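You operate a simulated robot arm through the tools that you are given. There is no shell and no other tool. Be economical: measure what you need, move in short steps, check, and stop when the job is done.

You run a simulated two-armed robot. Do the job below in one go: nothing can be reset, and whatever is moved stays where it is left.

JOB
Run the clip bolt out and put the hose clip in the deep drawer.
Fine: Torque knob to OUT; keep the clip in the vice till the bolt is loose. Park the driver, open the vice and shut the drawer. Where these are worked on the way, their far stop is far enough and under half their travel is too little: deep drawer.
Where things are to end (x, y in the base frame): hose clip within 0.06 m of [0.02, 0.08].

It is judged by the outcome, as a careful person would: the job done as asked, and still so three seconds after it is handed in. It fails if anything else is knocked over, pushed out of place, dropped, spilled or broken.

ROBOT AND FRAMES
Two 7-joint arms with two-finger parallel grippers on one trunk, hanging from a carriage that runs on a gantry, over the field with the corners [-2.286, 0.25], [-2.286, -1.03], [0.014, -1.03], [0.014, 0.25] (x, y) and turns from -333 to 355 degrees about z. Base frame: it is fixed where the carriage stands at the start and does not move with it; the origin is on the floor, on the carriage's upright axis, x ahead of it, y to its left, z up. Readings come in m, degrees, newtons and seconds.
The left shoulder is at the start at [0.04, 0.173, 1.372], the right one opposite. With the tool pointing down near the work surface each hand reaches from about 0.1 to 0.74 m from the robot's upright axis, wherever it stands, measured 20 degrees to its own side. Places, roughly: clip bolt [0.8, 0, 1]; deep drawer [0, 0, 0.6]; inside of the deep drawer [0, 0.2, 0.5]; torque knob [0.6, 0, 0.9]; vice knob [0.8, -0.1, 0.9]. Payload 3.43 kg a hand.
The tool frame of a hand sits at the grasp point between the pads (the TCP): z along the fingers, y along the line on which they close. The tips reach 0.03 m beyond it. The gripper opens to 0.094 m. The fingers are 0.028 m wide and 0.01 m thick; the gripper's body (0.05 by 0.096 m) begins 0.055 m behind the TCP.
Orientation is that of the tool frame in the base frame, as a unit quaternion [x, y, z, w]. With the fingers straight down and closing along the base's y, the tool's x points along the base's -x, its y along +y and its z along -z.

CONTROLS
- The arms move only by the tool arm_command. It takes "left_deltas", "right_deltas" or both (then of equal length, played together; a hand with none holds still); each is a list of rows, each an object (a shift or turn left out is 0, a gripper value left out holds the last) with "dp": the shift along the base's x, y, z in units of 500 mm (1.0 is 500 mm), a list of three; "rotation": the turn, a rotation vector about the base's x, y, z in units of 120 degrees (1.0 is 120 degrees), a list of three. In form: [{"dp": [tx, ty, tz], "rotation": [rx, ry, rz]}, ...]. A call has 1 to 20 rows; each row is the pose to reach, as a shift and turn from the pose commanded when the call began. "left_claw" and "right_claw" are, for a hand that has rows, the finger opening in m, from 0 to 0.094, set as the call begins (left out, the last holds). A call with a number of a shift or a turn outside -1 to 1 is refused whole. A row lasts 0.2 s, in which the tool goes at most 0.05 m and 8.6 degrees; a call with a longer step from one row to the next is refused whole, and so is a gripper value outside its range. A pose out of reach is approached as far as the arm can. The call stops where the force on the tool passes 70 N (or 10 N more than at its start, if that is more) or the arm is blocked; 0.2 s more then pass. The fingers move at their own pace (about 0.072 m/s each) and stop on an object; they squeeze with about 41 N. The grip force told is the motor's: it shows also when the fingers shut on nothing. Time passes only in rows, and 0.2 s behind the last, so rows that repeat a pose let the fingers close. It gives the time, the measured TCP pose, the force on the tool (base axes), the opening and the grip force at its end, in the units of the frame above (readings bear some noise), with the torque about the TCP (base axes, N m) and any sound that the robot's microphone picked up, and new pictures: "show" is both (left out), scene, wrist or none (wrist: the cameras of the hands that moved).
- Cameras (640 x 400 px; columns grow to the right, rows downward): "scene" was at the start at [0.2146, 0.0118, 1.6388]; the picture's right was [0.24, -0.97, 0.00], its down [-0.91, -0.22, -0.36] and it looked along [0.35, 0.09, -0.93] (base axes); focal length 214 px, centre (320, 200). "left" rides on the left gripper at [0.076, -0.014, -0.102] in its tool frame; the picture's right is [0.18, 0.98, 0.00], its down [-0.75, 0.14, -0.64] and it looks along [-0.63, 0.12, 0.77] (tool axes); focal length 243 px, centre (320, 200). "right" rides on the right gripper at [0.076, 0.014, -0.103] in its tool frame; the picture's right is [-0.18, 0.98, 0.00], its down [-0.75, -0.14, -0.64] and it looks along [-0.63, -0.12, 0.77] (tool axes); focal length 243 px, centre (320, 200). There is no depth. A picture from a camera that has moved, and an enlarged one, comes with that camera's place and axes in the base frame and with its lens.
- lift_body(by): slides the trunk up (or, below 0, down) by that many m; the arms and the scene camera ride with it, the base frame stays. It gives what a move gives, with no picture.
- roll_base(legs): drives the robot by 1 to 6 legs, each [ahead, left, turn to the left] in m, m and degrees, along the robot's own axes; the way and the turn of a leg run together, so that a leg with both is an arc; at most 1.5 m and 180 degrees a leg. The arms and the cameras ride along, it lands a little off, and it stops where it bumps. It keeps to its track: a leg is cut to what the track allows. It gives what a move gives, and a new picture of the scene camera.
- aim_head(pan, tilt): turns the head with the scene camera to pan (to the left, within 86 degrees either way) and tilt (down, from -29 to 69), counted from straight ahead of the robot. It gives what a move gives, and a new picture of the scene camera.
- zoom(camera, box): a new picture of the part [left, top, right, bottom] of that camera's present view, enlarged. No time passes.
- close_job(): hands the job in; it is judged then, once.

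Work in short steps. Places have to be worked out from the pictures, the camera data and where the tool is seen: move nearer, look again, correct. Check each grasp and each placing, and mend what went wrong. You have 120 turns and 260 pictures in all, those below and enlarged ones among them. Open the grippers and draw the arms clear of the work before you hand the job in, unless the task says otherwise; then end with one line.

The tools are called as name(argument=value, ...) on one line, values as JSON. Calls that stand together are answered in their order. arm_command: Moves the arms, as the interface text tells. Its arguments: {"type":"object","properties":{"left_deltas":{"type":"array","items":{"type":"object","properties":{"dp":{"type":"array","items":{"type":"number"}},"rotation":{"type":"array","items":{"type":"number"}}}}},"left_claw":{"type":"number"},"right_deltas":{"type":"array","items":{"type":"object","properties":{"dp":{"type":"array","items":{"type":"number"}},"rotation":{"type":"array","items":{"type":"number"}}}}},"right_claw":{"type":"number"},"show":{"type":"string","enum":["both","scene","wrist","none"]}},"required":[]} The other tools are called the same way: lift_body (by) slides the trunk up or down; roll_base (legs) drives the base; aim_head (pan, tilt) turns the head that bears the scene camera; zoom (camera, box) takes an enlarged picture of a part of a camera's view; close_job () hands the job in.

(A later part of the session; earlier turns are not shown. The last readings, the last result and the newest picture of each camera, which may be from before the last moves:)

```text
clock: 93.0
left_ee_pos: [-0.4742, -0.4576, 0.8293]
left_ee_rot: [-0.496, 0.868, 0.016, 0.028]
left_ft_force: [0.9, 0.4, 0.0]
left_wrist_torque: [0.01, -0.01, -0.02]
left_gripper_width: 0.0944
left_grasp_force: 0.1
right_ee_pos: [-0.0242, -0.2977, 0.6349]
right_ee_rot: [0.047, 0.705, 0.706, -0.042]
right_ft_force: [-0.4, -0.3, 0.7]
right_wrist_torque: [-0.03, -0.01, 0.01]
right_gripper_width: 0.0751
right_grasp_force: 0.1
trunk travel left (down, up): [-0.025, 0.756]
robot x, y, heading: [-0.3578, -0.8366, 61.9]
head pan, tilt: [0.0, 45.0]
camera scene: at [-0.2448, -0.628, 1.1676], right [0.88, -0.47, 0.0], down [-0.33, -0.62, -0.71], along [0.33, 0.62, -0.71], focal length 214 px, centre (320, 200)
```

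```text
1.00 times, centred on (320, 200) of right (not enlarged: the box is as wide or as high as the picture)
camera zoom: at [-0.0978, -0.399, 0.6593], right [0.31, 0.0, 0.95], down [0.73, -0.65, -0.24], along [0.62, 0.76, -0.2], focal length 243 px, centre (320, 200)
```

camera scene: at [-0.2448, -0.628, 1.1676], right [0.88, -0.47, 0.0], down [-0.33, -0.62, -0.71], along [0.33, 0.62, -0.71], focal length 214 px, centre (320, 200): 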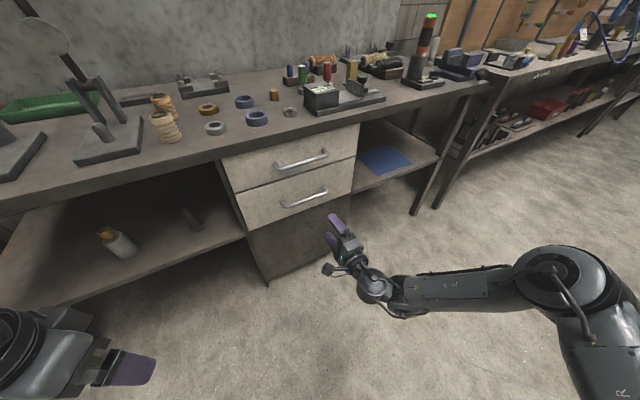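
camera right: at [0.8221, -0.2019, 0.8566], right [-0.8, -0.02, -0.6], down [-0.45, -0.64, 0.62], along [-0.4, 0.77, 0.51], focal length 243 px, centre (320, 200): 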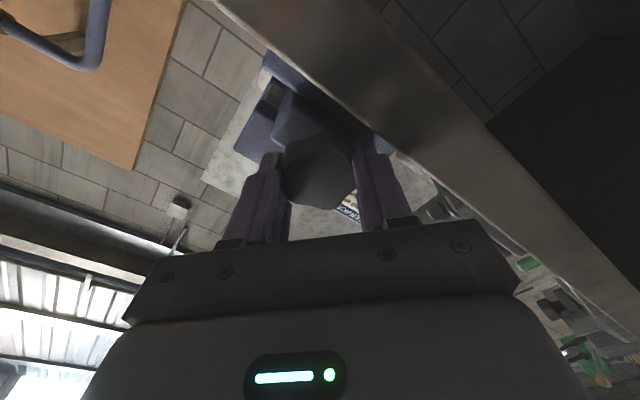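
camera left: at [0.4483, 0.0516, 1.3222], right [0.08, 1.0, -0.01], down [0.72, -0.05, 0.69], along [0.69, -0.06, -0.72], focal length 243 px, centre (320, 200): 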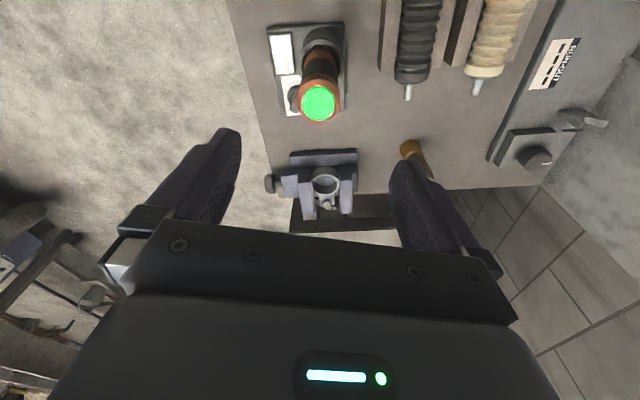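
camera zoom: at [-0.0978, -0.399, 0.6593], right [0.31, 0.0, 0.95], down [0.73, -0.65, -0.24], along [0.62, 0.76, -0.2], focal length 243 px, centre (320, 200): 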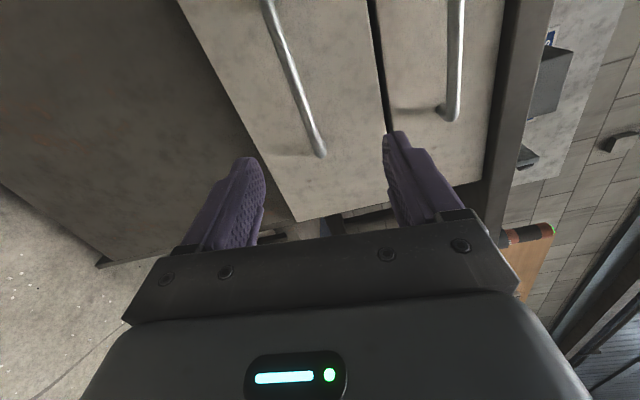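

The lower handle is at z≈0.613. I lower 2 cm and advance so the bar lies between the fingers.

arm_command(right_deltas=[{"dp": [0, 0.06, -0.03]}, {"dp": [0, 0.15, -0.043]}, {"dp": [0, 0.24, -0.043]}, {"dp": [0, 0.3, -0.043]}, {"dp": [0, 0.32, -0.043]}], show="wrist")

zoom(camera="scene", box=[240, 140, 400, 260])

```text
clock: 94.2
left_ee_pos: [-0.4731, -0.4575, 0.8295]
left_ee_rot: [-0.496, 0.868, 0.016, 0.028]
left_ft_force: [-0.6, -0.3, 0.9]
left_wrist_torque: [-0.01, 0.0, -0.01]
left_gripper_width: 0.0941
left_grasp_force: 0.1
right_ee_pos: [-0.0242, -0.1349, 0.6141]
right_ee_rot: [0.045, 0.706, 0.706, -0.043]
right_ft_force: [0.2, 0.3, -0.2]
right_wrist_torque: [0.01, -0.02, -0.02]
right_gripper_width: 0.0748
right_grasp_force: 0.1
trunk travel left (down, up): [-0.025, 0.756]
robot x, y, heading: [-0.3547, -0.8378, 61.7]
head pan, tilt: [0.0, 45.0]
camera right: at [-0.0981, -0.2365, 0.6389], right [0.31, 0.0, 0.95], down [0.73, -0.65, -0.24], along [0.62, 0.76, -0.2], focal length 243 px, centre (320, 200)
```

right: 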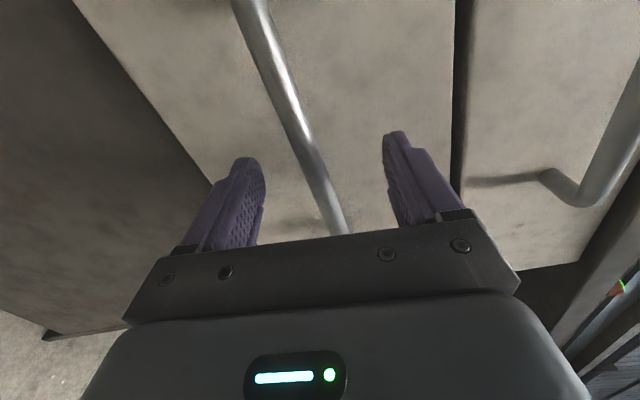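

```text
3.33 times, centred on (320, 200) of scene
camera zoom: at [-0.2447, -0.628, 1.1676], right [0.88, -0.47, 0.0], down [-0.33, -0.62, -0.71], along [0.33, 0.62, -0.71], focal length 715 px, centre (320, 200)
```

zoom: 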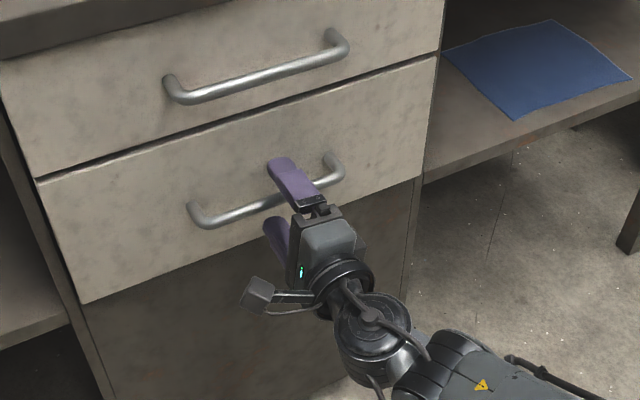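

The bar passes between the fingers. I close on it.

arm_command(right_deltas=[{"dp": [0, 0.004, 0]}, {"dp": [0, 0.004, 0]}, {"dp": [0, 0.004, 0]}, {"dp": [0, 0.004, 0]}], right_claw=0.0, show="none")

```text
clock: 95.2
left_ee_pos: [-0.4734, -0.4589, 0.8295]
left_ee_rot: [-0.495, 0.868, 0.017, 0.028]
left_ft_force: [-0.5, 0.9, 0.8]
left_wrist_torque: [-0.02, 0.01, -0.05]
left_gripper_width: 0.0939
left_grasp_force: 0.0
right_ee_pos: [-0.0254, -0.134, 0.6115]
right_ee_rot: [0.045, 0.707, 0.704, -0.042]
right_ft_force: [0.8, 4.5, -16.4]
right_wrist_torque: [-0.34, -1.41, 0.14]
right_gripper_width: 0.0171
right_grasp_force: 44.8
trunk travel left (down, up): [-0.025, 0.756]
robot x, y, heading: [-0.36, -0.8385, 62.0]
head pan, tilt: [0.0, 45.0]
```

Handle gripped (17 mm). I pull straight back 15 cm with the arm.

arm_command(right_deltas=[{"dp": [0, -0.03, -0.004]}, {"dp": [0, -0.07, -0.006]}, {"dp": [0, -0.12, -0.006]}, {"dp": [0, -0.18, -0.006]}, {"dp": [0, -0.24, -0.006]}, {"dp": [0, -0.3, -0.006]}, {"dp": [0, -0.3, -0.006]}], show="scene")

```text
clock: 96.8
left_ee_pos: [-0.4752, -0.4576, 0.8295]
left_ee_rot: [-0.496, 0.868, 0.017, 0.028]
left_ft_force: [-0.6, 1.0, 0.7]
left_wrist_torque: [-0.04, 0.03, -0.01]
left_gripper_width: 0.0939
left_grasp_force: 0.0
right_ee_pos: [-0.0255, -0.2821, 0.6107]
right_ee_rot: [0.046, 0.704, 0.707, -0.043]
right_ft_force: [-7.5, -1.7, 8.6]
right_wrist_torque: [0.16, -1.31, 0.78]
right_gripper_width: 0.0171
right_grasp_force: 44.9
trunk travel left (down, up): [-0.025, 0.756]
robot x, y, heading: [-0.3577, -0.8384, 61.9]
head pan, tilt: [0.0, 45.0]
camera scene: at [-0.2457, -0.6272, 1.1679], right [0.88, -0.47, 0.0], down [-0.33, -0.62, -0.71], along [0.33, 0.62, -0.71], focal length 214 px, centre (320, 200)
```

scene: 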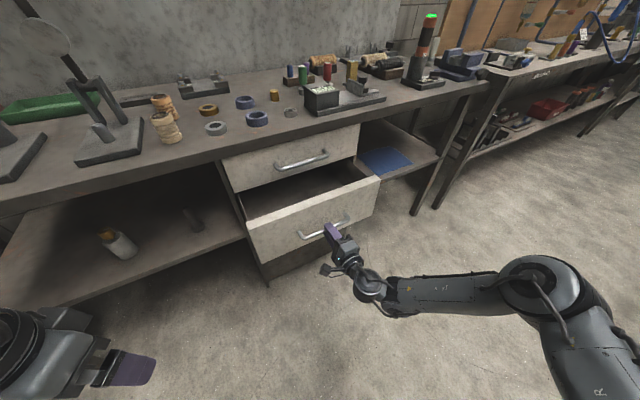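

The drawer slides. I pull further by rolling the base back 0.18 m with the grip held.

roll_base(legs=[[-0.16, -0.085, 0]])

```text
clock: 98.3
left_ee_pos: [-0.4723, -0.6298, 0.8318]
left_ee_rot: [-0.497, 0.867, 0.018, 0.029]
left_ft_force: [0.3, 0.5, 0.5]
left_wrist_torque: [-0.06, 0.01, 0.02]
left_gripper_width: 0.094
left_grasp_force: 0.1
right_ee_pos: [-0.0213, -0.4524, 0.6126]
right_ee_rot: [0.045, 0.704, 0.708, -0.044]
right_ft_force: [0.2, 0.7, 0.0]
right_wrist_torque: [-0.02, -0.01, -0.03]
right_gripper_width: 0.0002
right_grasp_force: 32.9
trunk travel left (down, up): [-0.025, 0.756]
robot x, y, heading: [-0.3569, -1.0161, 62.0]
head pan, tilt: [0.0, 45.0]
camera scene: at [-0.2424, -0.7999, 1.1687], right [0.88, -0.47, 0.0], down [-0.33, -0.62, -0.71], along [0.33, 0.63, -0.7], focal length 214 px, centre (320, 200)
```

scene: 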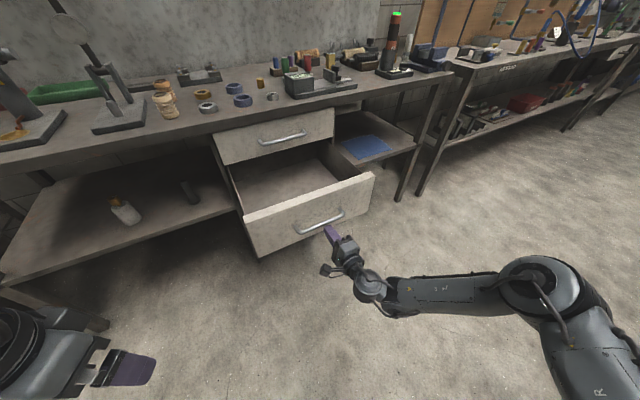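

The drawer is open about 0.28 m, where it stopped (the fingers slid off at the end stop). I raise the trunk, turn, and drive back over to the vice for the clip.

arm_command(right_deltas=[{"dp": [0, -0.03, 0]}, {"dp": [0, -0.06, 0]}, {"dp": [0, -0.06, 0]}], right_claw=0.05, show="none")

lift_body(by=0.6)

roll_base(legs=[[0, 0, -111]])

```text
clock: 99.1
left_ee_pos: [-0.471, -0.6385, 0.8291]
left_ee_rot: [-0.498, 0.867, 0.016, 0.028]
left_ft_force: [0.3, -1.4, 0.2]
left_wrist_torque: [0.01, 0.01, 0.0]
left_gripper_width: 0.0938
left_grasp_force: 0.0
right_ee_pos: [-0.0193, -0.4722, 0.609]
right_ee_rot: [0.046, 0.706, 0.705, -0.046]
right_ft_force: [1.0, 0.5, -0.8]
right_wrist_torque: [0.06, 0.0, 0.0]
right_gripper_width: 0.05
right_grasp_force: 0.0
right hand out of reach, approached as far as the arm can: row 1, 2, 3
trunk travel left (down, up): [-0.025, 0.756]
robot x, y, heading: [-0.3546, -1.0188, 62.1]
head pan, tilt: [0.0, 45.0]
```

```text
refused: 0.6 is not a number from -0.4 to 0.4
```

```text
clock: 104.2
left_ee_pos: [0.0428, -1.0431, 0.8298]
left_ee_rot: [0.431, 0.902, -0.014, 0.029]
left_ft_force: [0.3, -0.7, 0.0]
left_wrist_torque: [0.0, 0.0, -0.01]
left_gripper_width: 0.0938
left_grasp_force: 0.0
right_ee_pos: [0.0359, -1.5247, 0.6099]
right_ee_rot: [0.607, 0.363, 0.438, 0.555]
right_ft_force: [0.1, -0.1, 0.4]
right_wrist_torque: [-0.02, -0.01, 0.0]
right_gripper_width: 0.0501
right_grasp_force: 0.1
trunk travel left (down, up): [-0.025, 0.756]
robot x, y, heading: [-0.353, -1.016, -48.8]
head pan, tilt: [0.0, 45.0]
camera scene: at [-0.1953, -1.1996, 1.1676], right [-0.75, -0.66, 0.0], down [-0.47, 0.53, -0.71], along [0.47, -0.53, -0.71], focal length 214 px, centre (320, 200)
```

scene: 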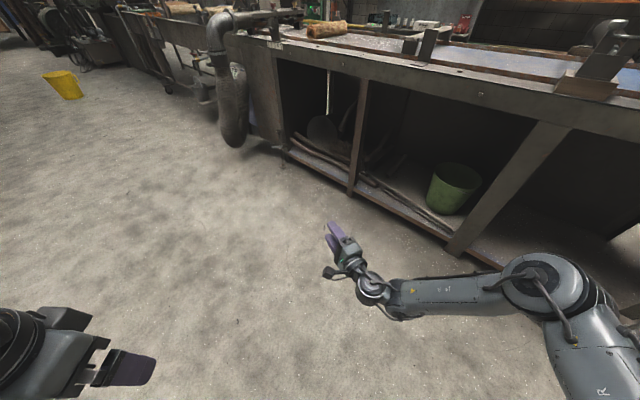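

The turn was clear. The lift limit is 0.4 m per call, so I lift in two goes, then translate over to (0, 0).

lift_body(by=0.4)

lift_body(by=0.2)

```text
clock: 108.0
left_ee_pos: [0.0418, -1.0437, 1.2292]
left_ee_rot: [0.431, 0.902, -0.014, 0.029]
left_ft_force: [-0.1, 0.1, 0.3]
left_wrist_torque: [0.02, 0.0, 0.0]
left_gripper_width: 0.094
left_grasp_force: 0.1
right_ee_pos: [0.0363, -1.5251, 1.0106]
right_ee_rot: [0.608, 0.363, 0.437, 0.554]
right_ft_force: [-0.2, -0.3, 0.4]
right_wrist_torque: [-0.02, 0.02, 0.01]
right_gripper_width: 0.0502
right_grasp_force: 0.1
trunk travel left (down, up): [-0.425, 0.356]
robot x, y, heading: [-0.3548, -1.0162, -48.7]
head pan, tilt: [0.0, 45.0]
```

```text
clock: 110.2
left_ee_pos: [0.0417, -1.0436, 1.43]
left_ee_rot: [0.431, 0.902, -0.014, 0.03]
left_ft_force: [0.5, 0.0, -0.1]
left_wrist_torque: [0.03, -0.02, 0.01]
left_gripper_width: 0.0939
left_grasp_force: 0.1
right_ee_pos: [0.0368, -1.5245, 1.2106]
right_ee_rot: [0.608, 0.363, 0.437, 0.555]
right_ft_force: [0.0, 0.2, 0.8]
right_wrist_torque: [-0.03, -0.05, 0.0]
right_gripper_width: 0.0498
right_grasp_force: 0.0
trunk travel left (down, up): [-0.625, 0.156]
robot x, y, heading: [-0.3571, -1.0155, -48.4]
head pan, tilt: [0.0, 45.0]
```

roll_base(legs=[[-0.533, 0.936, 0]])

aim_head(pan=45, tilt=50)

```text
clock: 115.6
left_ee_pos: [0.4024, -0.0704, 1.4293]
left_ee_rot: [0.451, 0.892, -0.015, 0.029]
left_ft_force: [-0.3, 0.1, 0.5]
left_wrist_torque: [0.03, 0.01, -0.02]
left_gripper_width: 0.094
left_grasp_force: 0.1
right_ee_pos: [0.3747, -0.5506, 1.2099]
right_ee_rot: [0.615, 0.35, 0.425, 0.565]
right_ft_force: [-0.2, 0.9, -0.3]
right_wrist_torque: [0.01, 0.0, -0.03]
right_gripper_width: 0.0499
right_grasp_force: 0.0
trunk travel left (down, up): [-0.625, 0.156]
robot x, y, heading: [0.0042, -0.025, -51.0]
head pan, tilt: [0.0, 45.0]
camera scene: at [0.1569, -0.2153, 1.7676], right [-0.78, -0.63, 0.0], down [-0.44, 0.55, -0.71], along [0.44, -0.55, -0.71], focal length 214 px, centre (320, 200)
```

scene: 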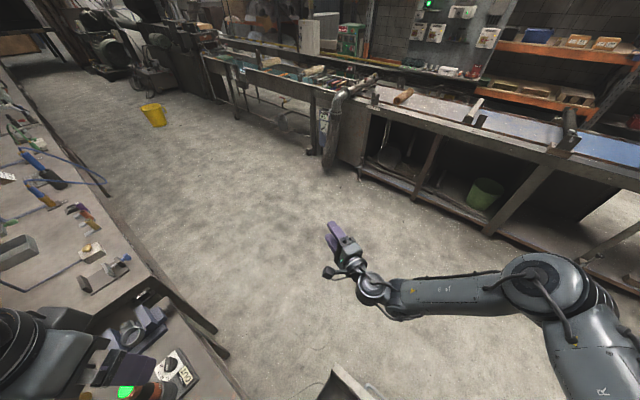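

```text
clock: 116.7
left_ee_pos: [0.401, -0.0708, 1.4287]
left_ee_rot: [0.452, 0.891, -0.015, 0.029]
left_ft_force: [-0.3, -0.3, 0.3]
left_wrist_torque: [-0.01, -0.01, 0.02]
left_gripper_width: 0.0938
left_grasp_force: 0.0
right_ee_pos: [0.375, -0.5507, 1.2101]
right_ee_rot: [0.615, 0.349, 0.425, 0.565]
right_ft_force: [-1.0, 0.5, 0.7]
right_wrist_torque: [0.0, -0.03, 0.0]
right_gripper_width: 0.0501
right_grasp_force: 0.1
trunk travel left (down, up): [-0.625, 0.156]
robot x, y, heading: [0.0039, -0.0243, -51.4]
head pan, tilt: [45.0, 50.0]
camera scene: at [0.1825, -0.1604, 1.7607], right [-0.11, -0.99, 0.0], down [-0.76, 0.08, -0.64], along [0.64, -0.07, -0.77], focal length 214 px, centre (320, 200)
```

scene: 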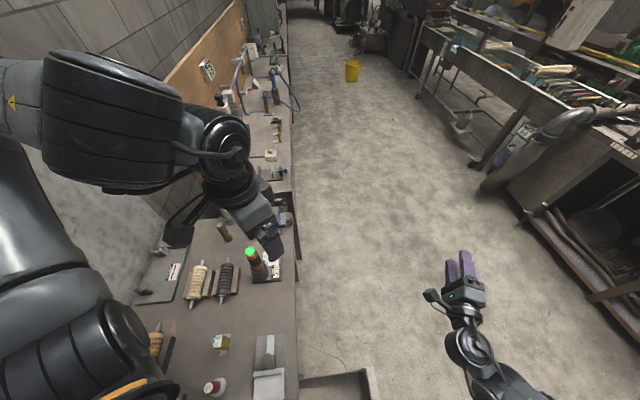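

I bring the left hand over the clip, straightening its tilt and yawing to −90° so the fingers close along x (one inside the ring, one outside its −x wall).

arm_command(left_deltas=[{"dp": [0.08, 0.02, 0], "rotation": [0.004, 0.001, -0.045]}, {"dp": [0.16, 0.05, 0], "rotation": [0.008, 0.003, -0.09]}, {"dp": [0.24, 0.08, 0], "rotation": [0.012, 0.004, -0.135]}, {"dp": [0.32, 0.11, 0], "rotation": [0.016, 0.006, -0.18]}, {"dp": [0.4, 0.14, 0], "rotation": [0.02, 0.007, -0.22]}, {"dp": [0.48, 0.17, 0], "rotation": [0.024, 0.008, -0.26]}, {"dp": [0.56, 0.19, 0], "rotation": [0.0297, 0.0095, -0.302]}, {"dp": [0.63, 0.21, -0.05], "rotation": [0.0297, 0.0095, -0.302]}, {"dp": [0.668, 0.212, -0.13], "rotation": [0.0297, 0.0095, -0.302]}, {"dp": [0.668, 0.212, -0.22], "rotation": [0.0297, 0.0095, -0.302]}, {"dp": [0.668, 0.212, -0.31], "rotation": [0.0297, 0.0095, -0.302]}, {"dp": [0.668, 0.212, -0.36], "rotation": [0.0297, 0.0095, -0.302]}, {"dp": [0.668, 0.212, -0.36], "rotation": [0.0297, 0.0095, -0.302]}], left_claw=0.06, show="wrist")

zoom(camera="left", box=[220, 60, 420, 185])

```text
clock: 119.5
left_ee_pos: [0.7381, 0.0377, 1.2425]
left_ee_rot: [0.706, 0.708, 0.0, 0.002]
left_ft_force: [0.2, 0.1, 0.2]
left_wrist_torque: [0.01, 0.0, -0.03]
left_gripper_width: 0.0598
left_grasp_force: 0.1
left hand out of reach, approached as far as the arm can: row 1, 2, 3, 4, 5, 6, 7, 8, 9, 10, 11
right_ee_pos: [0.3735, -0.5499, 1.2104]
right_ee_rot: [0.615, 0.349, 0.426, 0.564]
right_ft_force: [0.1, 0.2, -0.5]
right_wrist_torque: [0.0, 0.01, 0.02]
right_gripper_width: 0.0498
right_grasp_force: 0.1
trunk travel left (down, up): [-0.625, 0.156]
robot x, y, heading: [0.0064, -0.0262, -51.1]
head pan, tilt: [45.0, 50.0]
camera left: at [0.724, 0.1135, 1.3473], right [0.98, 0.19, 0.0], down [0.14, -0.75, 0.64], along [0.12, -0.63, -0.77], focal length 243 px, centre (320, 200)
```

left: 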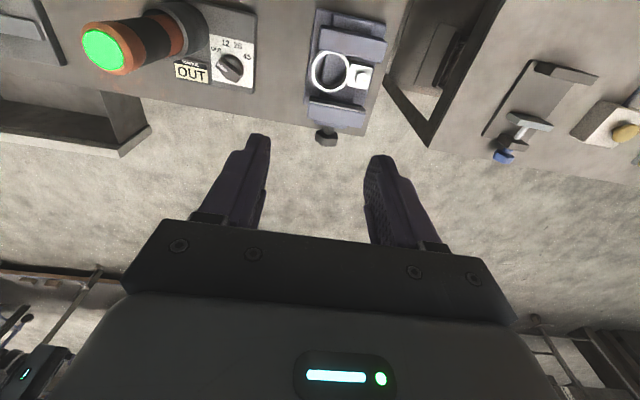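

```text
3.20 times, centred on (320, 122) of left
camera zoom: at [0.724, 0.1135, 1.3473], right [0.98, 0.19, 0.0], down [0.14, -0.75, 0.64], along [0.12, -0.63, -0.77], focal length 776 px, centre (320, 448)
```

zoom: 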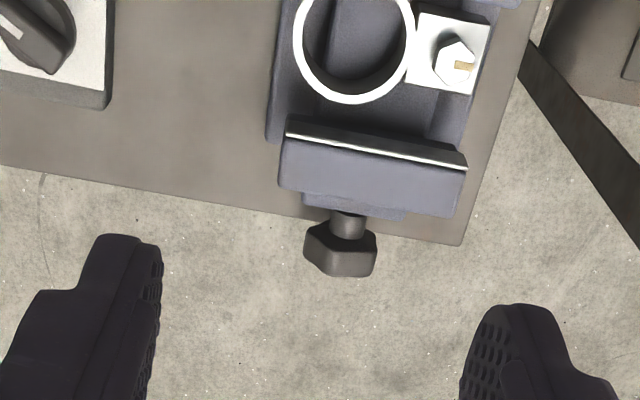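

Ring centre ≈ (0.757, 0.031), outer radius ~29 mm, wall ~4 mm. I position over its −x wall (x≈0.730) and descend to 5 cm above to check.

arm_command(left_deltas=[{"dp": [-0.016, -0.013, -0.08]}, {"dp": [-0.016, -0.013, -0.17]}, {"dp": [-0.016, -0.013, -0.26]}, {"dp": [-0.016, -0.013, -0.35]}, {"dp": [-0.016, -0.013, -0.4]}, {"dp": [-0.016, -0.013, -0.44]}, {"dp": [-0.016, -0.013, -0.44]}], left_claw=0.044, show="wrist")

zoom(camera="left", box=[220, 60, 420, 185])

```text
clock: 121.1
left_ee_pos: [0.7242, 0.028, 1.0283]
left_ee_rot: [0.707, 0.708, 0.0, 0.0]
left_ft_force: [-0.5, 0.0, 0.3]
left_wrist_torque: [0.02, -0.01, -0.02]
left_gripper_width: 0.0438
left_grasp_force: 0.1
right_ee_pos: [0.3752, -0.5512, 1.2117]
right_ee_rot: [0.615, 0.349, 0.425, 0.564]
right_ft_force: [0.0, -0.3, 0.6]
right_wrist_torque: [0.01, 0.02, -0.03]
right_gripper_width: 0.0498
right_grasp_force: 0.2
trunk travel left (down, up): [-0.625, 0.156]
robot x, y, heading: [0.0047, -0.0221, -51.2]
head pan, tilt: [45.0, 50.0]
camera left: at [0.7111, 0.1054, 1.1314], right [0.98, 0.19, 0.0], down [0.14, -0.75, 0.64], along [0.12, -0.63, -0.77], focal length 243 px, centre (320, 200)
```

left: 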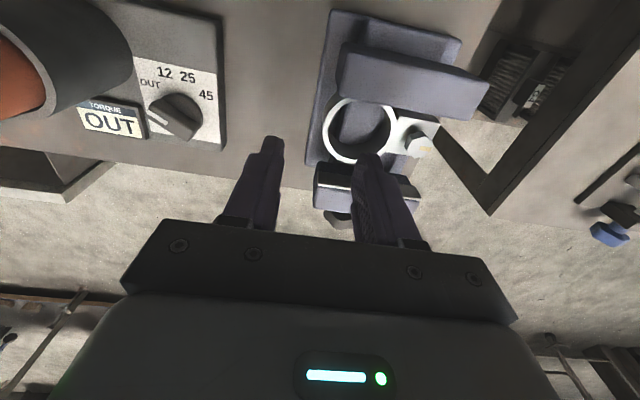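

```text
3.20 times, centred on (320, 122) of left
camera zoom: at [0.7111, 0.1054, 1.1314], right [0.98, 0.19, 0.0], down [0.14, -0.75, 0.64], along [0.12, -0.63, -0.77], focal length 776 px, centre (320, 448)
```

zoom: 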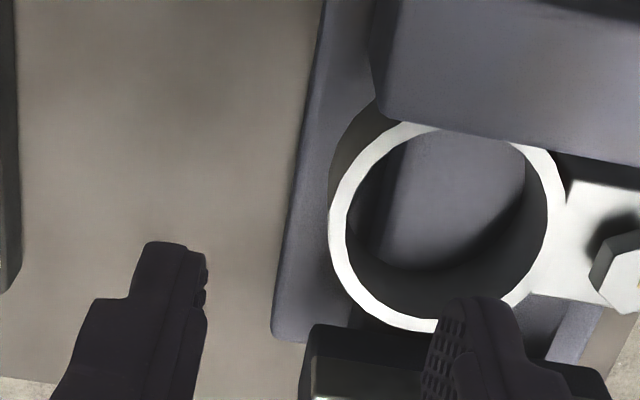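

Ring wall centre is at about (0.731, 0.028), top z≈0.941. I shift 5 mm and lower so the fingertips go 2 cm down either side of the wall.

arm_command(left_deltas=[{"dp": [0.01, 0, -0.04]}, {"dp": [0.011, 0, -0.08]}, {"dp": [0.011, 0, -0.12]}, {"dp": [0.011, 0, -0.145]}, {"dp": [0.011, 0, -0.145]}], show="wrist")

zoom(camera="left", box=[220, 60, 420, 240])

```text
clock: 122.3
left_ee_pos: [0.7349, 0.0285, 0.9595]
left_ee_rot: [0.707, 0.707, 0.0, 0.002]
left_ft_force: [-15.2, 3.1, 49.0]
left_wrist_torque: [0.48, -0.56, -0.04]
left_gripper_width: 0.0358
left_grasp_force: 0.0
right_ee_pos: [0.3752, -0.5496, 1.2111]
right_ee_rot: [0.615, 0.35, 0.425, 0.565]
right_ft_force: [-0.1, 0.0, -0.2]
right_wrist_torque: [0.02, 0.0, -0.01]
right_gripper_width: 0.05
right_grasp_force: 0.1
trunk travel left (down, up): [-0.625, 0.156]
robot x, y, heading: [0.0089, -0.0278, -51.4]
head pan, tilt: [45.0, 50.0]
camera left: at [0.721, 0.1054, 1.0637], right [0.98, 0.19, 0.0], down [0.14, -0.75, 0.64], along [0.12, -0.63, -0.76], focal length 243 px, centre (320, 200)
```

left: 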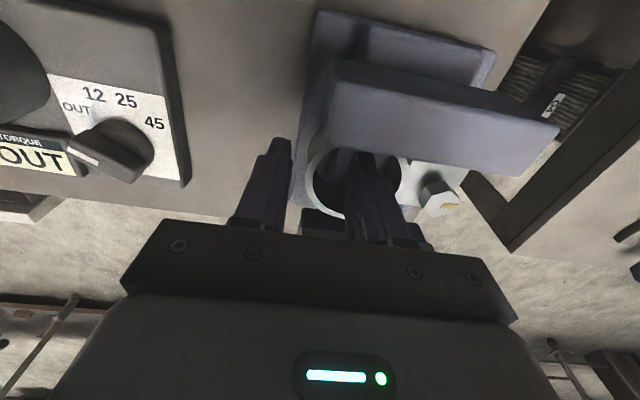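

```text
2.22 times, centred on (320, 150) of left
camera zoom: at [0.721, 0.1054, 1.0637], right [0.98, 0.19, 0.0], down [0.14, -0.75, 0.64], along [0.12, -0.63, -0.76], focal length 539 px, centre (320, 311)
```

zoom: 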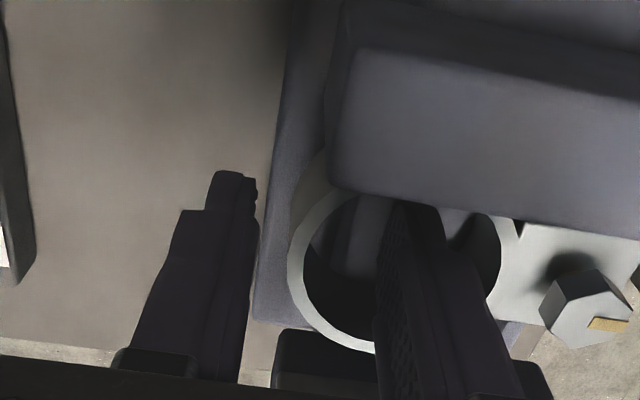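

A fingertip touched the vice bed (49 N) with the tips ~1.2 cm below the ring top. I raise 3 mm and close on the wall.

arm_command(left_deltas=[{"dp": [0, 0, 0.014]}, {"dp": [0, 0, 0.014]}], show="none")

arm_command(left_deltas=[{"dp": [0, 0, 0]}, {"dp": [0, 0, 0]}, {"dp": [0, 0, 0]}], left_claw=0.0, show="wrist")

zoom(camera="left", box=[220, 60, 420, 240])

```text
clock: 122.9
left_ee_pos: [0.7324, 0.0293, 0.9628]
left_ee_rot: [0.707, 0.707, 0.0, 0.001]
left_ft_force: [-0.3, 0.5, -0.5]
left_wrist_torque: [-0.01, 0.0, 0.0]
left_gripper_width: 0.0442
left_grasp_force: 0.1
right_ee_pos: [0.3751, -0.5504, 1.2091]
right_ee_rot: [0.615, 0.349, 0.426, 0.565]
right_ft_force: [0.5, -0.2, 0.0]
right_wrist_torque: [-0.03, -0.02, 0.01]
right_gripper_width: 0.05
right_grasp_force: 0.0
trunk travel left (down, up): [-0.625, 0.156]
robot x, y, heading: [0.0048, -0.0252, -51.3]
head pan, tilt: [45.0, 50.0]
```

```text
clock: 123.7
left_ee_pos: [0.7303, 0.0299, 0.9619]
left_ee_rot: [0.706, 0.708, 0.0, 0.0]
left_ft_force: [-0.2, 1.3, -0.2]
left_wrist_torque: [0.02, 0.09, -0.01]
left_gripper_width: 0.0101
left_grasp_force: 41.0
right_ee_pos: [0.3732, -0.5504, 1.2101]
right_ee_rot: [0.615, 0.349, 0.425, 0.564]
right_ft_force: [0.3, 0.2, 0.3]
right_wrist_torque: [0.02, -0.03, 0.03]
right_gripper_width: 0.0499
right_grasp_force: 0.1
trunk travel left (down, up): [-0.625, 0.156]
robot x, y, heading: [0.0049, -0.0259, -51.1]
head pan, tilt: [45.0, 50.0]
camera left: at [0.7177, 0.1058, 1.0669], right [0.98, 0.19, 0.0], down [0.14, -0.75, 0.64], along [0.12, -0.63, -0.77], focal length 243 px, centre (320, 200)
```

left: 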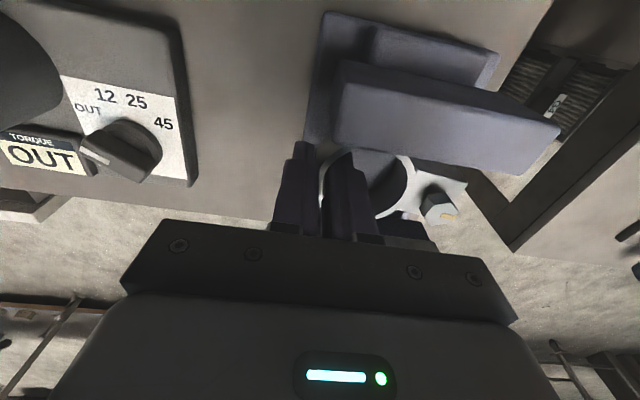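

```text
2.22 times, centred on (320, 150) of left
camera zoom: at [0.7177, 0.1058, 1.0669], right [0.98, 0.19, 0.0], down [0.14, -0.75, 0.64], along [0.12, -0.63, -0.77], focal length 539 px, centre (320, 311)
```

zoom: 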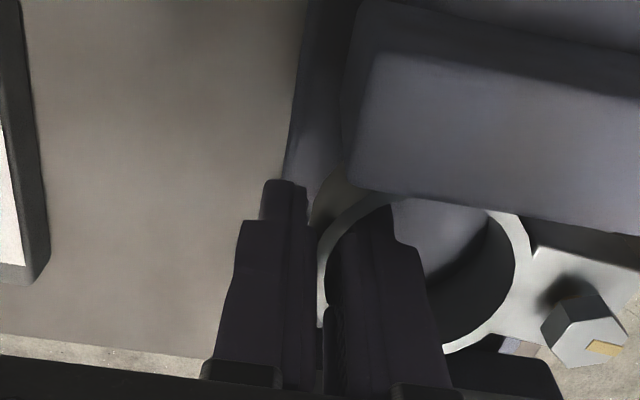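

The wall is gripped (10 mm incl. curvature). I lift 4 cm straight up and check.

arm_command(left_deltas=[{"dp": [0, 0, 0.01]}, {"dp": [0, 0, 0.03]}, {"dp": [0, 0, 0.06]}, {"dp": [0, 0, 0.1]}, {"dp": [0, 0, 0.1]}], show="wrist")

zoom(camera="scene", box=[180, 180, 320, 300])

```text
clock: 124.9
left_ee_pos: [0.7328, 0.0305, 1.014]
left_ee_rot: [0.707, 0.708, 0.001, 0.0]
left_ft_force: [1.0, 0.3, 0.4]
left_wrist_torque: [-0.03, 0.0, 0.03]
left_gripper_width: 0.0
left_grasp_force: 33.0
right_ee_pos: [0.3742, -0.5509, 1.2094]
right_ee_rot: [0.615, 0.349, 0.426, 0.564]
right_ft_force: [-0.2, 0.1, 0.2]
right_wrist_torque: [0.01, -0.02, 0.01]
right_gripper_width: 0.05
right_grasp_force: 0.1
trunk travel left (down, up): [-0.625, 0.156]
robot x, y, heading: [0.0048, -0.0271, -51.2]
head pan, tilt: [45.0, 50.0]
camera left: at [0.719, 0.1073, 1.1176], right [0.98, 0.19, 0.0], down [0.14, -0.75, 0.64], along [0.12, -0.63, -0.77], focal length 243 px, centre (320, 200)
```

left: 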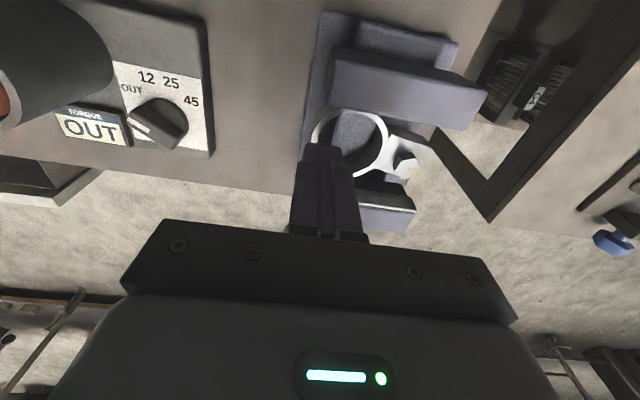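

```text
3.33 times, centred on (250, 240) of scene
camera zoom: at [0.1825, -0.1603, 1.7607], right [-0.11, -0.99, 0.0], down [-0.76, 0.08, -0.64], along [0.64, -0.07, -0.77], focal length 715 px, centre (553, 67)
```

zoom: 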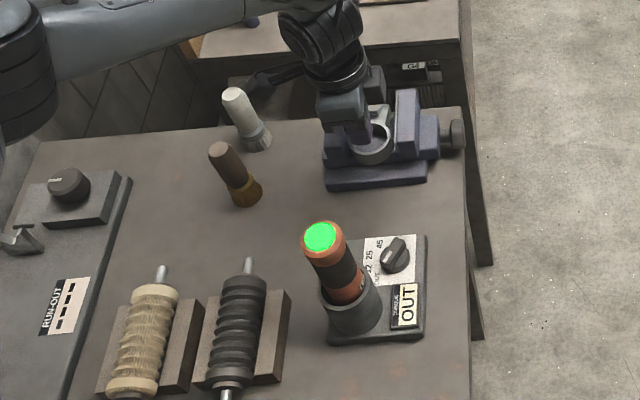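

The fingers slipped off; the clip is still in the vice. I zoom to check its state.

zoom(camera="left", box=[270, 60, 450, 230])

zoom(camera="scene", box=[238, 190, 290, 245])

```text
2.35 times, centred on (360, 145) of left
camera zoom: at [0.719, 0.1073, 1.1176], right [0.98, 0.19, 0.0], down [0.14, -0.75, 0.64], along [0.12, -0.63, -0.77], focal length 571 px, centre (226, 329)
```

zoom: 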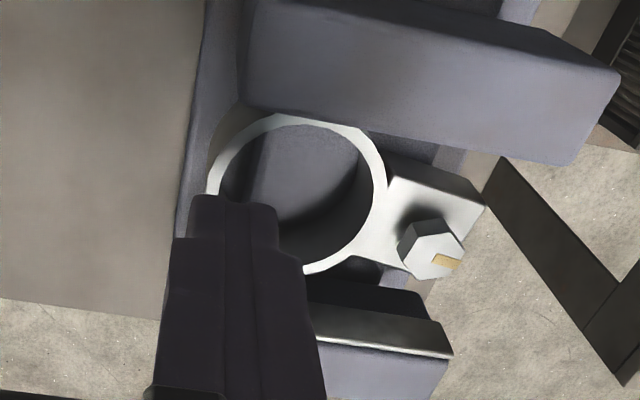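

```text
7.27 times, centred on (264, 218) of scene
camera zoom: at [0.1825, -0.1603, 1.7607], right [-0.11, -0.99, 0.0], down [-0.76, 0.08, -0.64], along [0.64, -0.07, -0.77], focal length 1560 px, centre (727, 73)
```

zoom: 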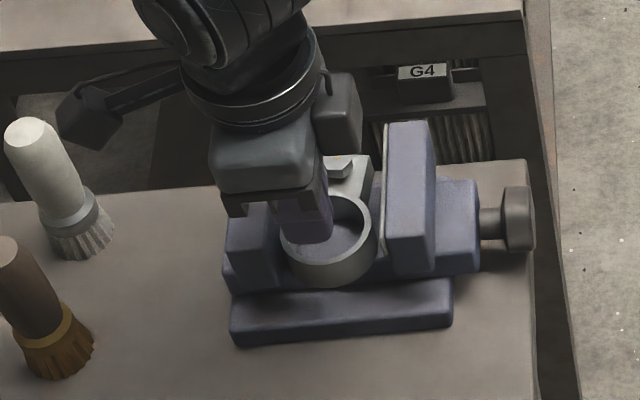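

The clip is level and unmoved. The vice bed starts at x≈0.743, so a narrower opening placed closer to the wall lets the inner finger go beside the bed and deeper. I set that up and lower to just above the ring.

arm_command(left_deltas=[{"dp": [-0.006, 0, 0]}, {"dp": [-0.006, 0, -0.03]}, {"dp": [-0.006, 0, -0.05]}, {"dp": [-0.006, 0, -0.05]}], left_claw=0.02, show="none")

zoom(camera="left", box=[250, 80, 430, 220])

```text
clock: 125.9
left_ee_pos: [0.7299, 0.0292, 0.9886]
left_ee_rot: [0.706, 0.708, 0.001, 0.0]
left_ft_force: [0.2, -0.3, -0.4]
left_wrist_torque: [0.0, 0.02, 0.0]
left_gripper_width: 0.02
left_grasp_force: 0.0
right_ee_pos: [0.3739, -0.5504, 1.211]
right_ee_rot: [0.615, 0.35, 0.425, 0.564]
right_ft_force: [0.6, 0.0, -0.2]
right_wrist_torque: [0.02, 0.01, 0.02]
right_gripper_width: 0.05
right_grasp_force: 0.0
trunk travel left (down, up): [-0.625, 0.156]
robot x, y, heading: [0.0072, -0.0296, -51.3]
head pan, tilt: [45.0, 50.0]
```

```text
2.86 times, centred on (340, 150) of left
camera zoom: at [0.7167, 0.1068, 1.0937], right [0.98, 0.19, 0.0], down [0.14, -0.75, 0.64], along [0.12, -0.63, -0.77], focal length 693 px, centre (263, 343)
```

zoom: 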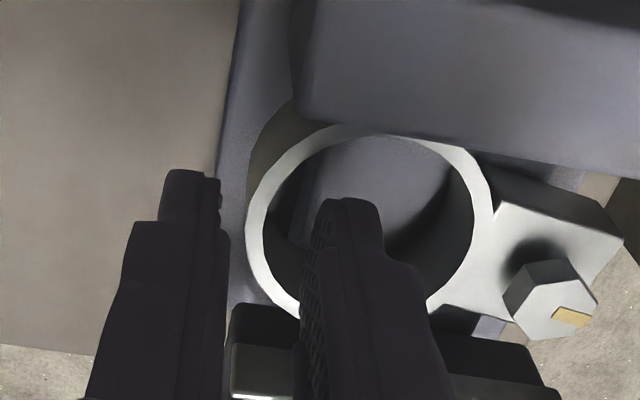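

I shift 3 mm to centre on the wall and lower again to full depth.

arm_command(left_deltas=[{"dp": [-0.006, -0.003, -0.02]}, {"dp": [-0.007, -0.003, -0.04]}, {"dp": [-0.007, -0.003, -0.055]}, {"dp": [-0.007, -0.003, -0.07]}, {"dp": [-0.007, -0.003, -0.08]}], show="none")

```text
clock: 127.0
left_ee_pos: [0.7293, 0.0279, 0.9605]
left_ee_rot: [0.706, 0.708, -0.002, 0.004]
left_ft_force: [-13.3, 3.0, 36.7]
left_wrist_torque: [0.48, -0.2, 0.13]
left_gripper_width: 0.0129
left_grasp_force: 0.0
right_ee_pos: [0.3749, -0.5493, 1.2096]
right_ee_rot: [0.615, 0.349, 0.425, 0.564]
right_ft_force: [-0.3, -0.3, -0.6]
right_wrist_torque: [-0.01, -0.01, -0.01]
right_gripper_width: 0.05
right_grasp_force: 0.1
trunk travel left (down, up): [-0.625, 0.156]
robot x, y, heading: [0.0055, -0.0249, -51.3]
head pan, tilt: [45.0, 50.0]
stopped in row 5 (left hand): the force on the tool passed its limit at 81 N (the readings are from after the stop); the commanded pose is now the measured one
```

Same bed contact at TCP z≈0.96. I ease up 1 mm, close, then lift just 6 mm to read the load.

arm_command(left_deltas=[{"dp": [0, 0, 0.002]}, {"dp": [0, 0, 0.002]}, {"dp": [0, 0, 0.002]}, {"dp": [0, 0, 0.002]}], left_claw=0.0, show="none")

arm_command(left_deltas=[{"dp": [0, 0, 0.004]}, {"dp": [0, 0, 0.008]}, {"dp": [0, 0, 0.012]}, {"dp": [0, 0, 0.012]}], show="wrist")

```text
clock: 128.1
left_ee_pos: [0.7312, 0.0281, 0.9598]
left_ee_rot: [0.706, 0.709, -0.001, 0.003]
left_ft_force: [-10.9, 7.0, 47.7]
left_wrist_torque: [0.37, -0.3, 0.06]
left_gripper_width: 0.0096
left_grasp_force: 41.0
right_ee_pos: [0.3766, -0.549, 1.2108]
right_ee_rot: [0.615, 0.348, 0.426, 0.564]
right_ft_force: [-0.2, 0.1, -0.5]
right_wrist_torque: [0.03, 0.0, -0.03]
right_gripper_width: 0.0504
right_grasp_force: 0.0
trunk travel left (down, up): [-0.625, 0.156]
robot x, y, heading: [0.002, -0.0242, -51.2]
head pan, tilt: [45.0, 50.0]
```

```text
clock: 129.1
left_ee_pos: [0.725, 0.027, 0.963]
left_ee_rot: [0.706, 0.708, -0.004, 0.002]
left_ft_force: [-0.1, 0.3, -2.4]
left_wrist_torque: [-0.02, 0.13, 0.02]
left_gripper_width: 0.0098
left_grasp_force: 40.7
right_ee_pos: [0.3738, -0.5506, 1.2108]
right_ee_rot: [0.616, 0.35, 0.425, 0.564]
right_ft_force: [0.9, -0.6, -1.2]
right_wrist_torque: [-0.03, 0.0, -0.02]
right_gripper_width: 0.0499
right_grasp_force: 0.1
trunk travel left (down, up): [-0.625, 0.156]
robot x, y, heading: [0.0059, -0.0255, -51.1]
head pan, tilt: [45.0, 50.0]
camera left: at [0.7121, 0.104, 1.0664], right [0.98, 0.19, 0.0], down [0.14, -0.75, 0.65], along [0.12, -0.64, -0.76], focal length 243 px, centre (320, 200)
```

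left: 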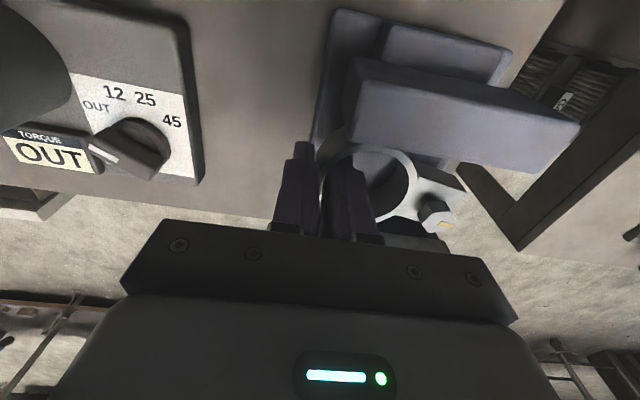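

Now the hand carries about 2.4 N with a matching moment: the clip is coming up. I lift slowly.

arm_command(left_deltas=[{"dp": [0, 0, 0.006]}, {"dp": [0, 0, 0.012]}, {"dp": [0, 0, 0.018]}, {"dp": [0, 0, 0.024]}, {"dp": [0, 0, 0.03]}, {"dp": [0, 0, 0.036]}], show="none")

zoom(camera="left", box=[250, 80, 490, 230])

zoom(camera="scene", box=[238, 190, 290, 245])

```text
clock: 130.4
left_ee_pos: [0.7264, 0.0272, 0.9825]
left_ee_rot: [0.707, 0.708, -0.003, 0.002]
left_ft_force: [-1.2, 0.3, -1.7]
left_wrist_torque: [0.0, 0.15, -0.03]
left_gripper_width: 0.0096
left_grasp_force: 41.1
right_ee_pos: [0.3731, -0.5509, 1.2101]
right_ee_rot: [0.615, 0.349, 0.425, 0.565]
right_ft_force: [0.2, -0.8, -1.0]
right_wrist_torque: [0.01, -0.01, 0.01]
right_gripper_width: 0.0502
right_grasp_force: 0.0
trunk travel left (down, up): [-0.625, 0.156]
robot x, y, heading: [0.0038, -0.0211, -51.1]
head pan, tilt: [45.0, 50.0]
```

```text
2.67 times, centred on (370, 155) of left
camera zoom: at [0.7128, 0.1043, 1.0852], right [0.98, 0.19, 0.0], down [0.14, -0.75, 0.65], along [0.12, -0.64, -0.76], focal length 647 px, centre (187, 320)
```

zoom: 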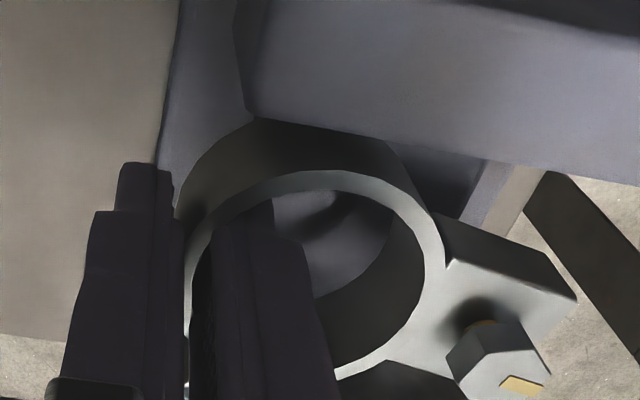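

```text
7.27 times, centred on (264, 218) of scene
camera zoom: at [0.1822, -0.1602, 1.7607], right [-0.11, -0.99, 0.0], down [-0.76, 0.08, -0.64], along [0.64, -0.07, -0.77], focal length 1560 px, centre (727, 73)
```

zoom: 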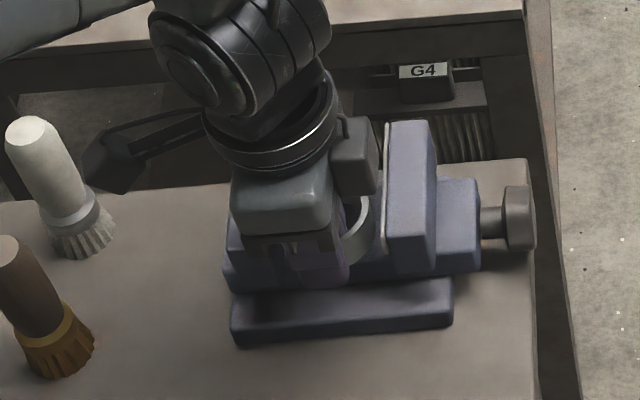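

The clip is held and rising. I keep lifting gently to clear everything.

arm_command(left_deltas=[{"dp": [0, 0, 0.01]}, {"dp": [0, 0, 0.03]}, {"dp": [0, 0, 0.05]}, {"dp": [0, 0, 0.075]}, {"dp": [0, 0, 0.1]}, {"dp": [0, 0, 0.13]}, {"dp": [0, 0, 0.16]}, {"dp": [0, 0, 0.19]}, {"dp": [0, 0, 0.22]}, {"dp": [0, 0, 0.25]}, {"dp": [0, 0, 0.28]}, {"dp": [0, 0, 0.31]}, {"dp": [0, 0, 0.34]}, {"dp": [0, 0, 0.37]}, {"dp": [0, 0, 0.39]}, {"dp": [0, 0, 0.4]}], show="wrist")

```text
clock: 133.8
left_ee_pos: [0.7282, 0.0276, 1.181]
left_ee_rot: [0.706, 0.708, -0.003, 0.002]
left_ft_force: [-0.8, 1.1, -2.2]
left_wrist_torque: [0.02, 0.14, 0.01]
left_gripper_width: 0.0096
left_grasp_force: 41.4
right_ee_pos: [0.3742, -0.5499, 1.2093]
right_ee_rot: [0.615, 0.349, 0.425, 0.565]
right_ft_force: [0.0, -0.3, 0.0]
right_wrist_torque: [-0.02, 0.02, 0.05]
right_gripper_width: 0.0497
right_grasp_force: 0.0
trunk travel left (down, up): [-0.625, 0.156]
robot x, y, heading: [0.0082, -0.0303, -51.4]
head pan, tilt: [45.0, 50.0]
camera left: at [0.7143, 0.1043, 1.2843], right [0.98, 0.19, 0.0], down [0.14, -0.75, 0.65], along [0.12, -0.64, -0.76], focal length 243 px, centre (320, 200)
```

left: 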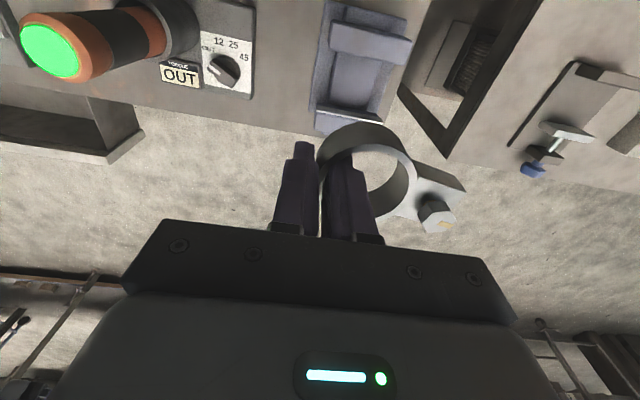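

The clip is securely in hand. I draw it in toward the robot on the −y side with gentle steps.

arm_command(left_deltas=[{"dp": [-0.01, -0.015, 0]}, {"dp": [-0.03, -0.045, 0]}, {"dp": [-0.06, -0.085, 0]}, {"dp": [-0.09, -0.125, 0]}, {"dp": [-0.12, -0.165, 0]}, {"dp": [-0.15, -0.21, 0]}, {"dp": [-0.18, -0.255, 0]}, {"dp": [-0.21, -0.3, 0]}, {"dp": [-0.24, -0.345, 0]}, {"dp": [-0.27, -0.39, 0]}, {"dp": [-0.3, -0.43, 0]}, {"dp": [-0.33, -0.47, 0]}, {"dp": [-0.36, -0.51, 0]}, {"dp": [-0.39, -0.55, 0]}, {"dp": [-0.41, -0.58, 0]}, {"dp": [-0.43, -0.6, 0]}, {"dp": [-0.434, -0.61, 0]}], show="none")

```text
clock: 137.4
left_ee_pos: [0.5113, -0.2797, 1.1821]
left_ee_rot: [0.705, 0.709, -0.003, 0.003]
left_ft_force: [0.3, 0.5, -2.1]
left_wrist_torque: [0.0, 0.11, 0.0]
left_gripper_width: 0.0099
left_grasp_force: 40.8
right_ee_pos: [0.3744, -0.5502, 1.2104]
right_ee_rot: [0.615, 0.349, 0.425, 0.565]
right_ft_force: [0.3, -0.1, 0.1]
right_wrist_torque: [0.0, 0.02, -0.04]
right_gripper_width: 0.0501
right_grasp_force: 0.2
trunk travel left (down, up): [-0.625, 0.156]
robot x, y, heading: [0.0036, -0.024, -51.5]
head pan, tilt: [45.0, 50.0]
```

Clip still held. I drive out to (0, −0.8) and turn left to face the open drawer.

roll_base(legs=[[0.606, -0.484, 0], [0, 0, 113]])

aim_head(pan=25, tilt=60)

```text
clock: 146.4
left_ee_pos: [0.0261, -0.2416, 1.181]
left_ee_rot: [-0.221, 0.975, 0.001, 0.003]
left_ft_force: [-0.2, -0.5, -2.5]
left_wrist_torque: [-0.13, -0.03, -0.03]
left_gripper_width: 0.0092
left_grasp_force: 40.9
right_ee_pos: [0.3293, -0.2508, 1.2106]
right_ee_rot: [0.033, 0.707, 0.704, -0.059]
right_ft_force: [0.0, 0.1, 0.6]
right_wrist_torque: [0.0, -0.01, -0.01]
right_gripper_width: 0.0499
right_grasp_force: 0.1
trunk travel left (down, up): [-0.625, 0.156]
robot x, y, heading: [0.0119, -0.8106, 64.4]
head pan, tilt: [45.0, 50.0]
camera scene: at [0.0589, -0.5927, 1.7607], right [0.94, 0.33, 0.0], down [0.25, -0.72, -0.64], along [-0.21, 0.61, -0.77], focal length 214 px, centre (320, 200)
```

scene: 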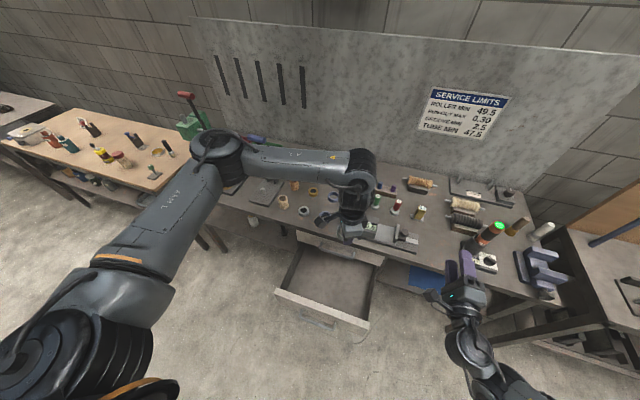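

```text
clock: 147.2
left_ee_pos: [0.0258, -0.2435, 1.1816]
left_ee_rot: [-0.222, 0.975, 0.0, 0.003]
left_ft_force: [0.3, 0.3, -2.5]
left_wrist_torque: [-0.13, -0.04, 0.02]
left_gripper_width: 0.0091
left_grasp_force: 40.8
right_ee_pos: [0.3281, -0.2492, 1.2093]
right_ee_rot: [0.033, 0.706, 0.705, -0.058]
right_ft_force: [-0.1, -0.3, -0.2]
right_wrist_torque: [-0.01, -0.02, 0.01]
right_gripper_width: 0.0499
right_grasp_force: 0.1
trunk travel left (down, up): [-0.625, 0.156]
robot x, y, heading: [0.0157, -0.8073, 64.3]
head pan, tilt: [25.0, 60.0]
camera scene: at [0.0851, -0.5988, 1.7481], right [1.0, -0.01, 0.0], down [-0.01, -0.87, -0.5], along [0.01, 0.5, -0.87], focal length 214 px, centre (320, 200)
```

scene: 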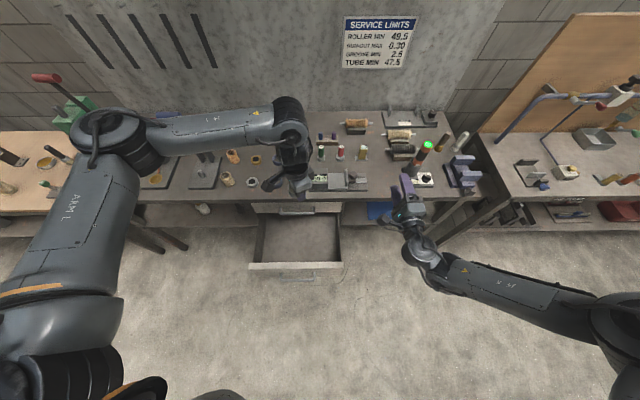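

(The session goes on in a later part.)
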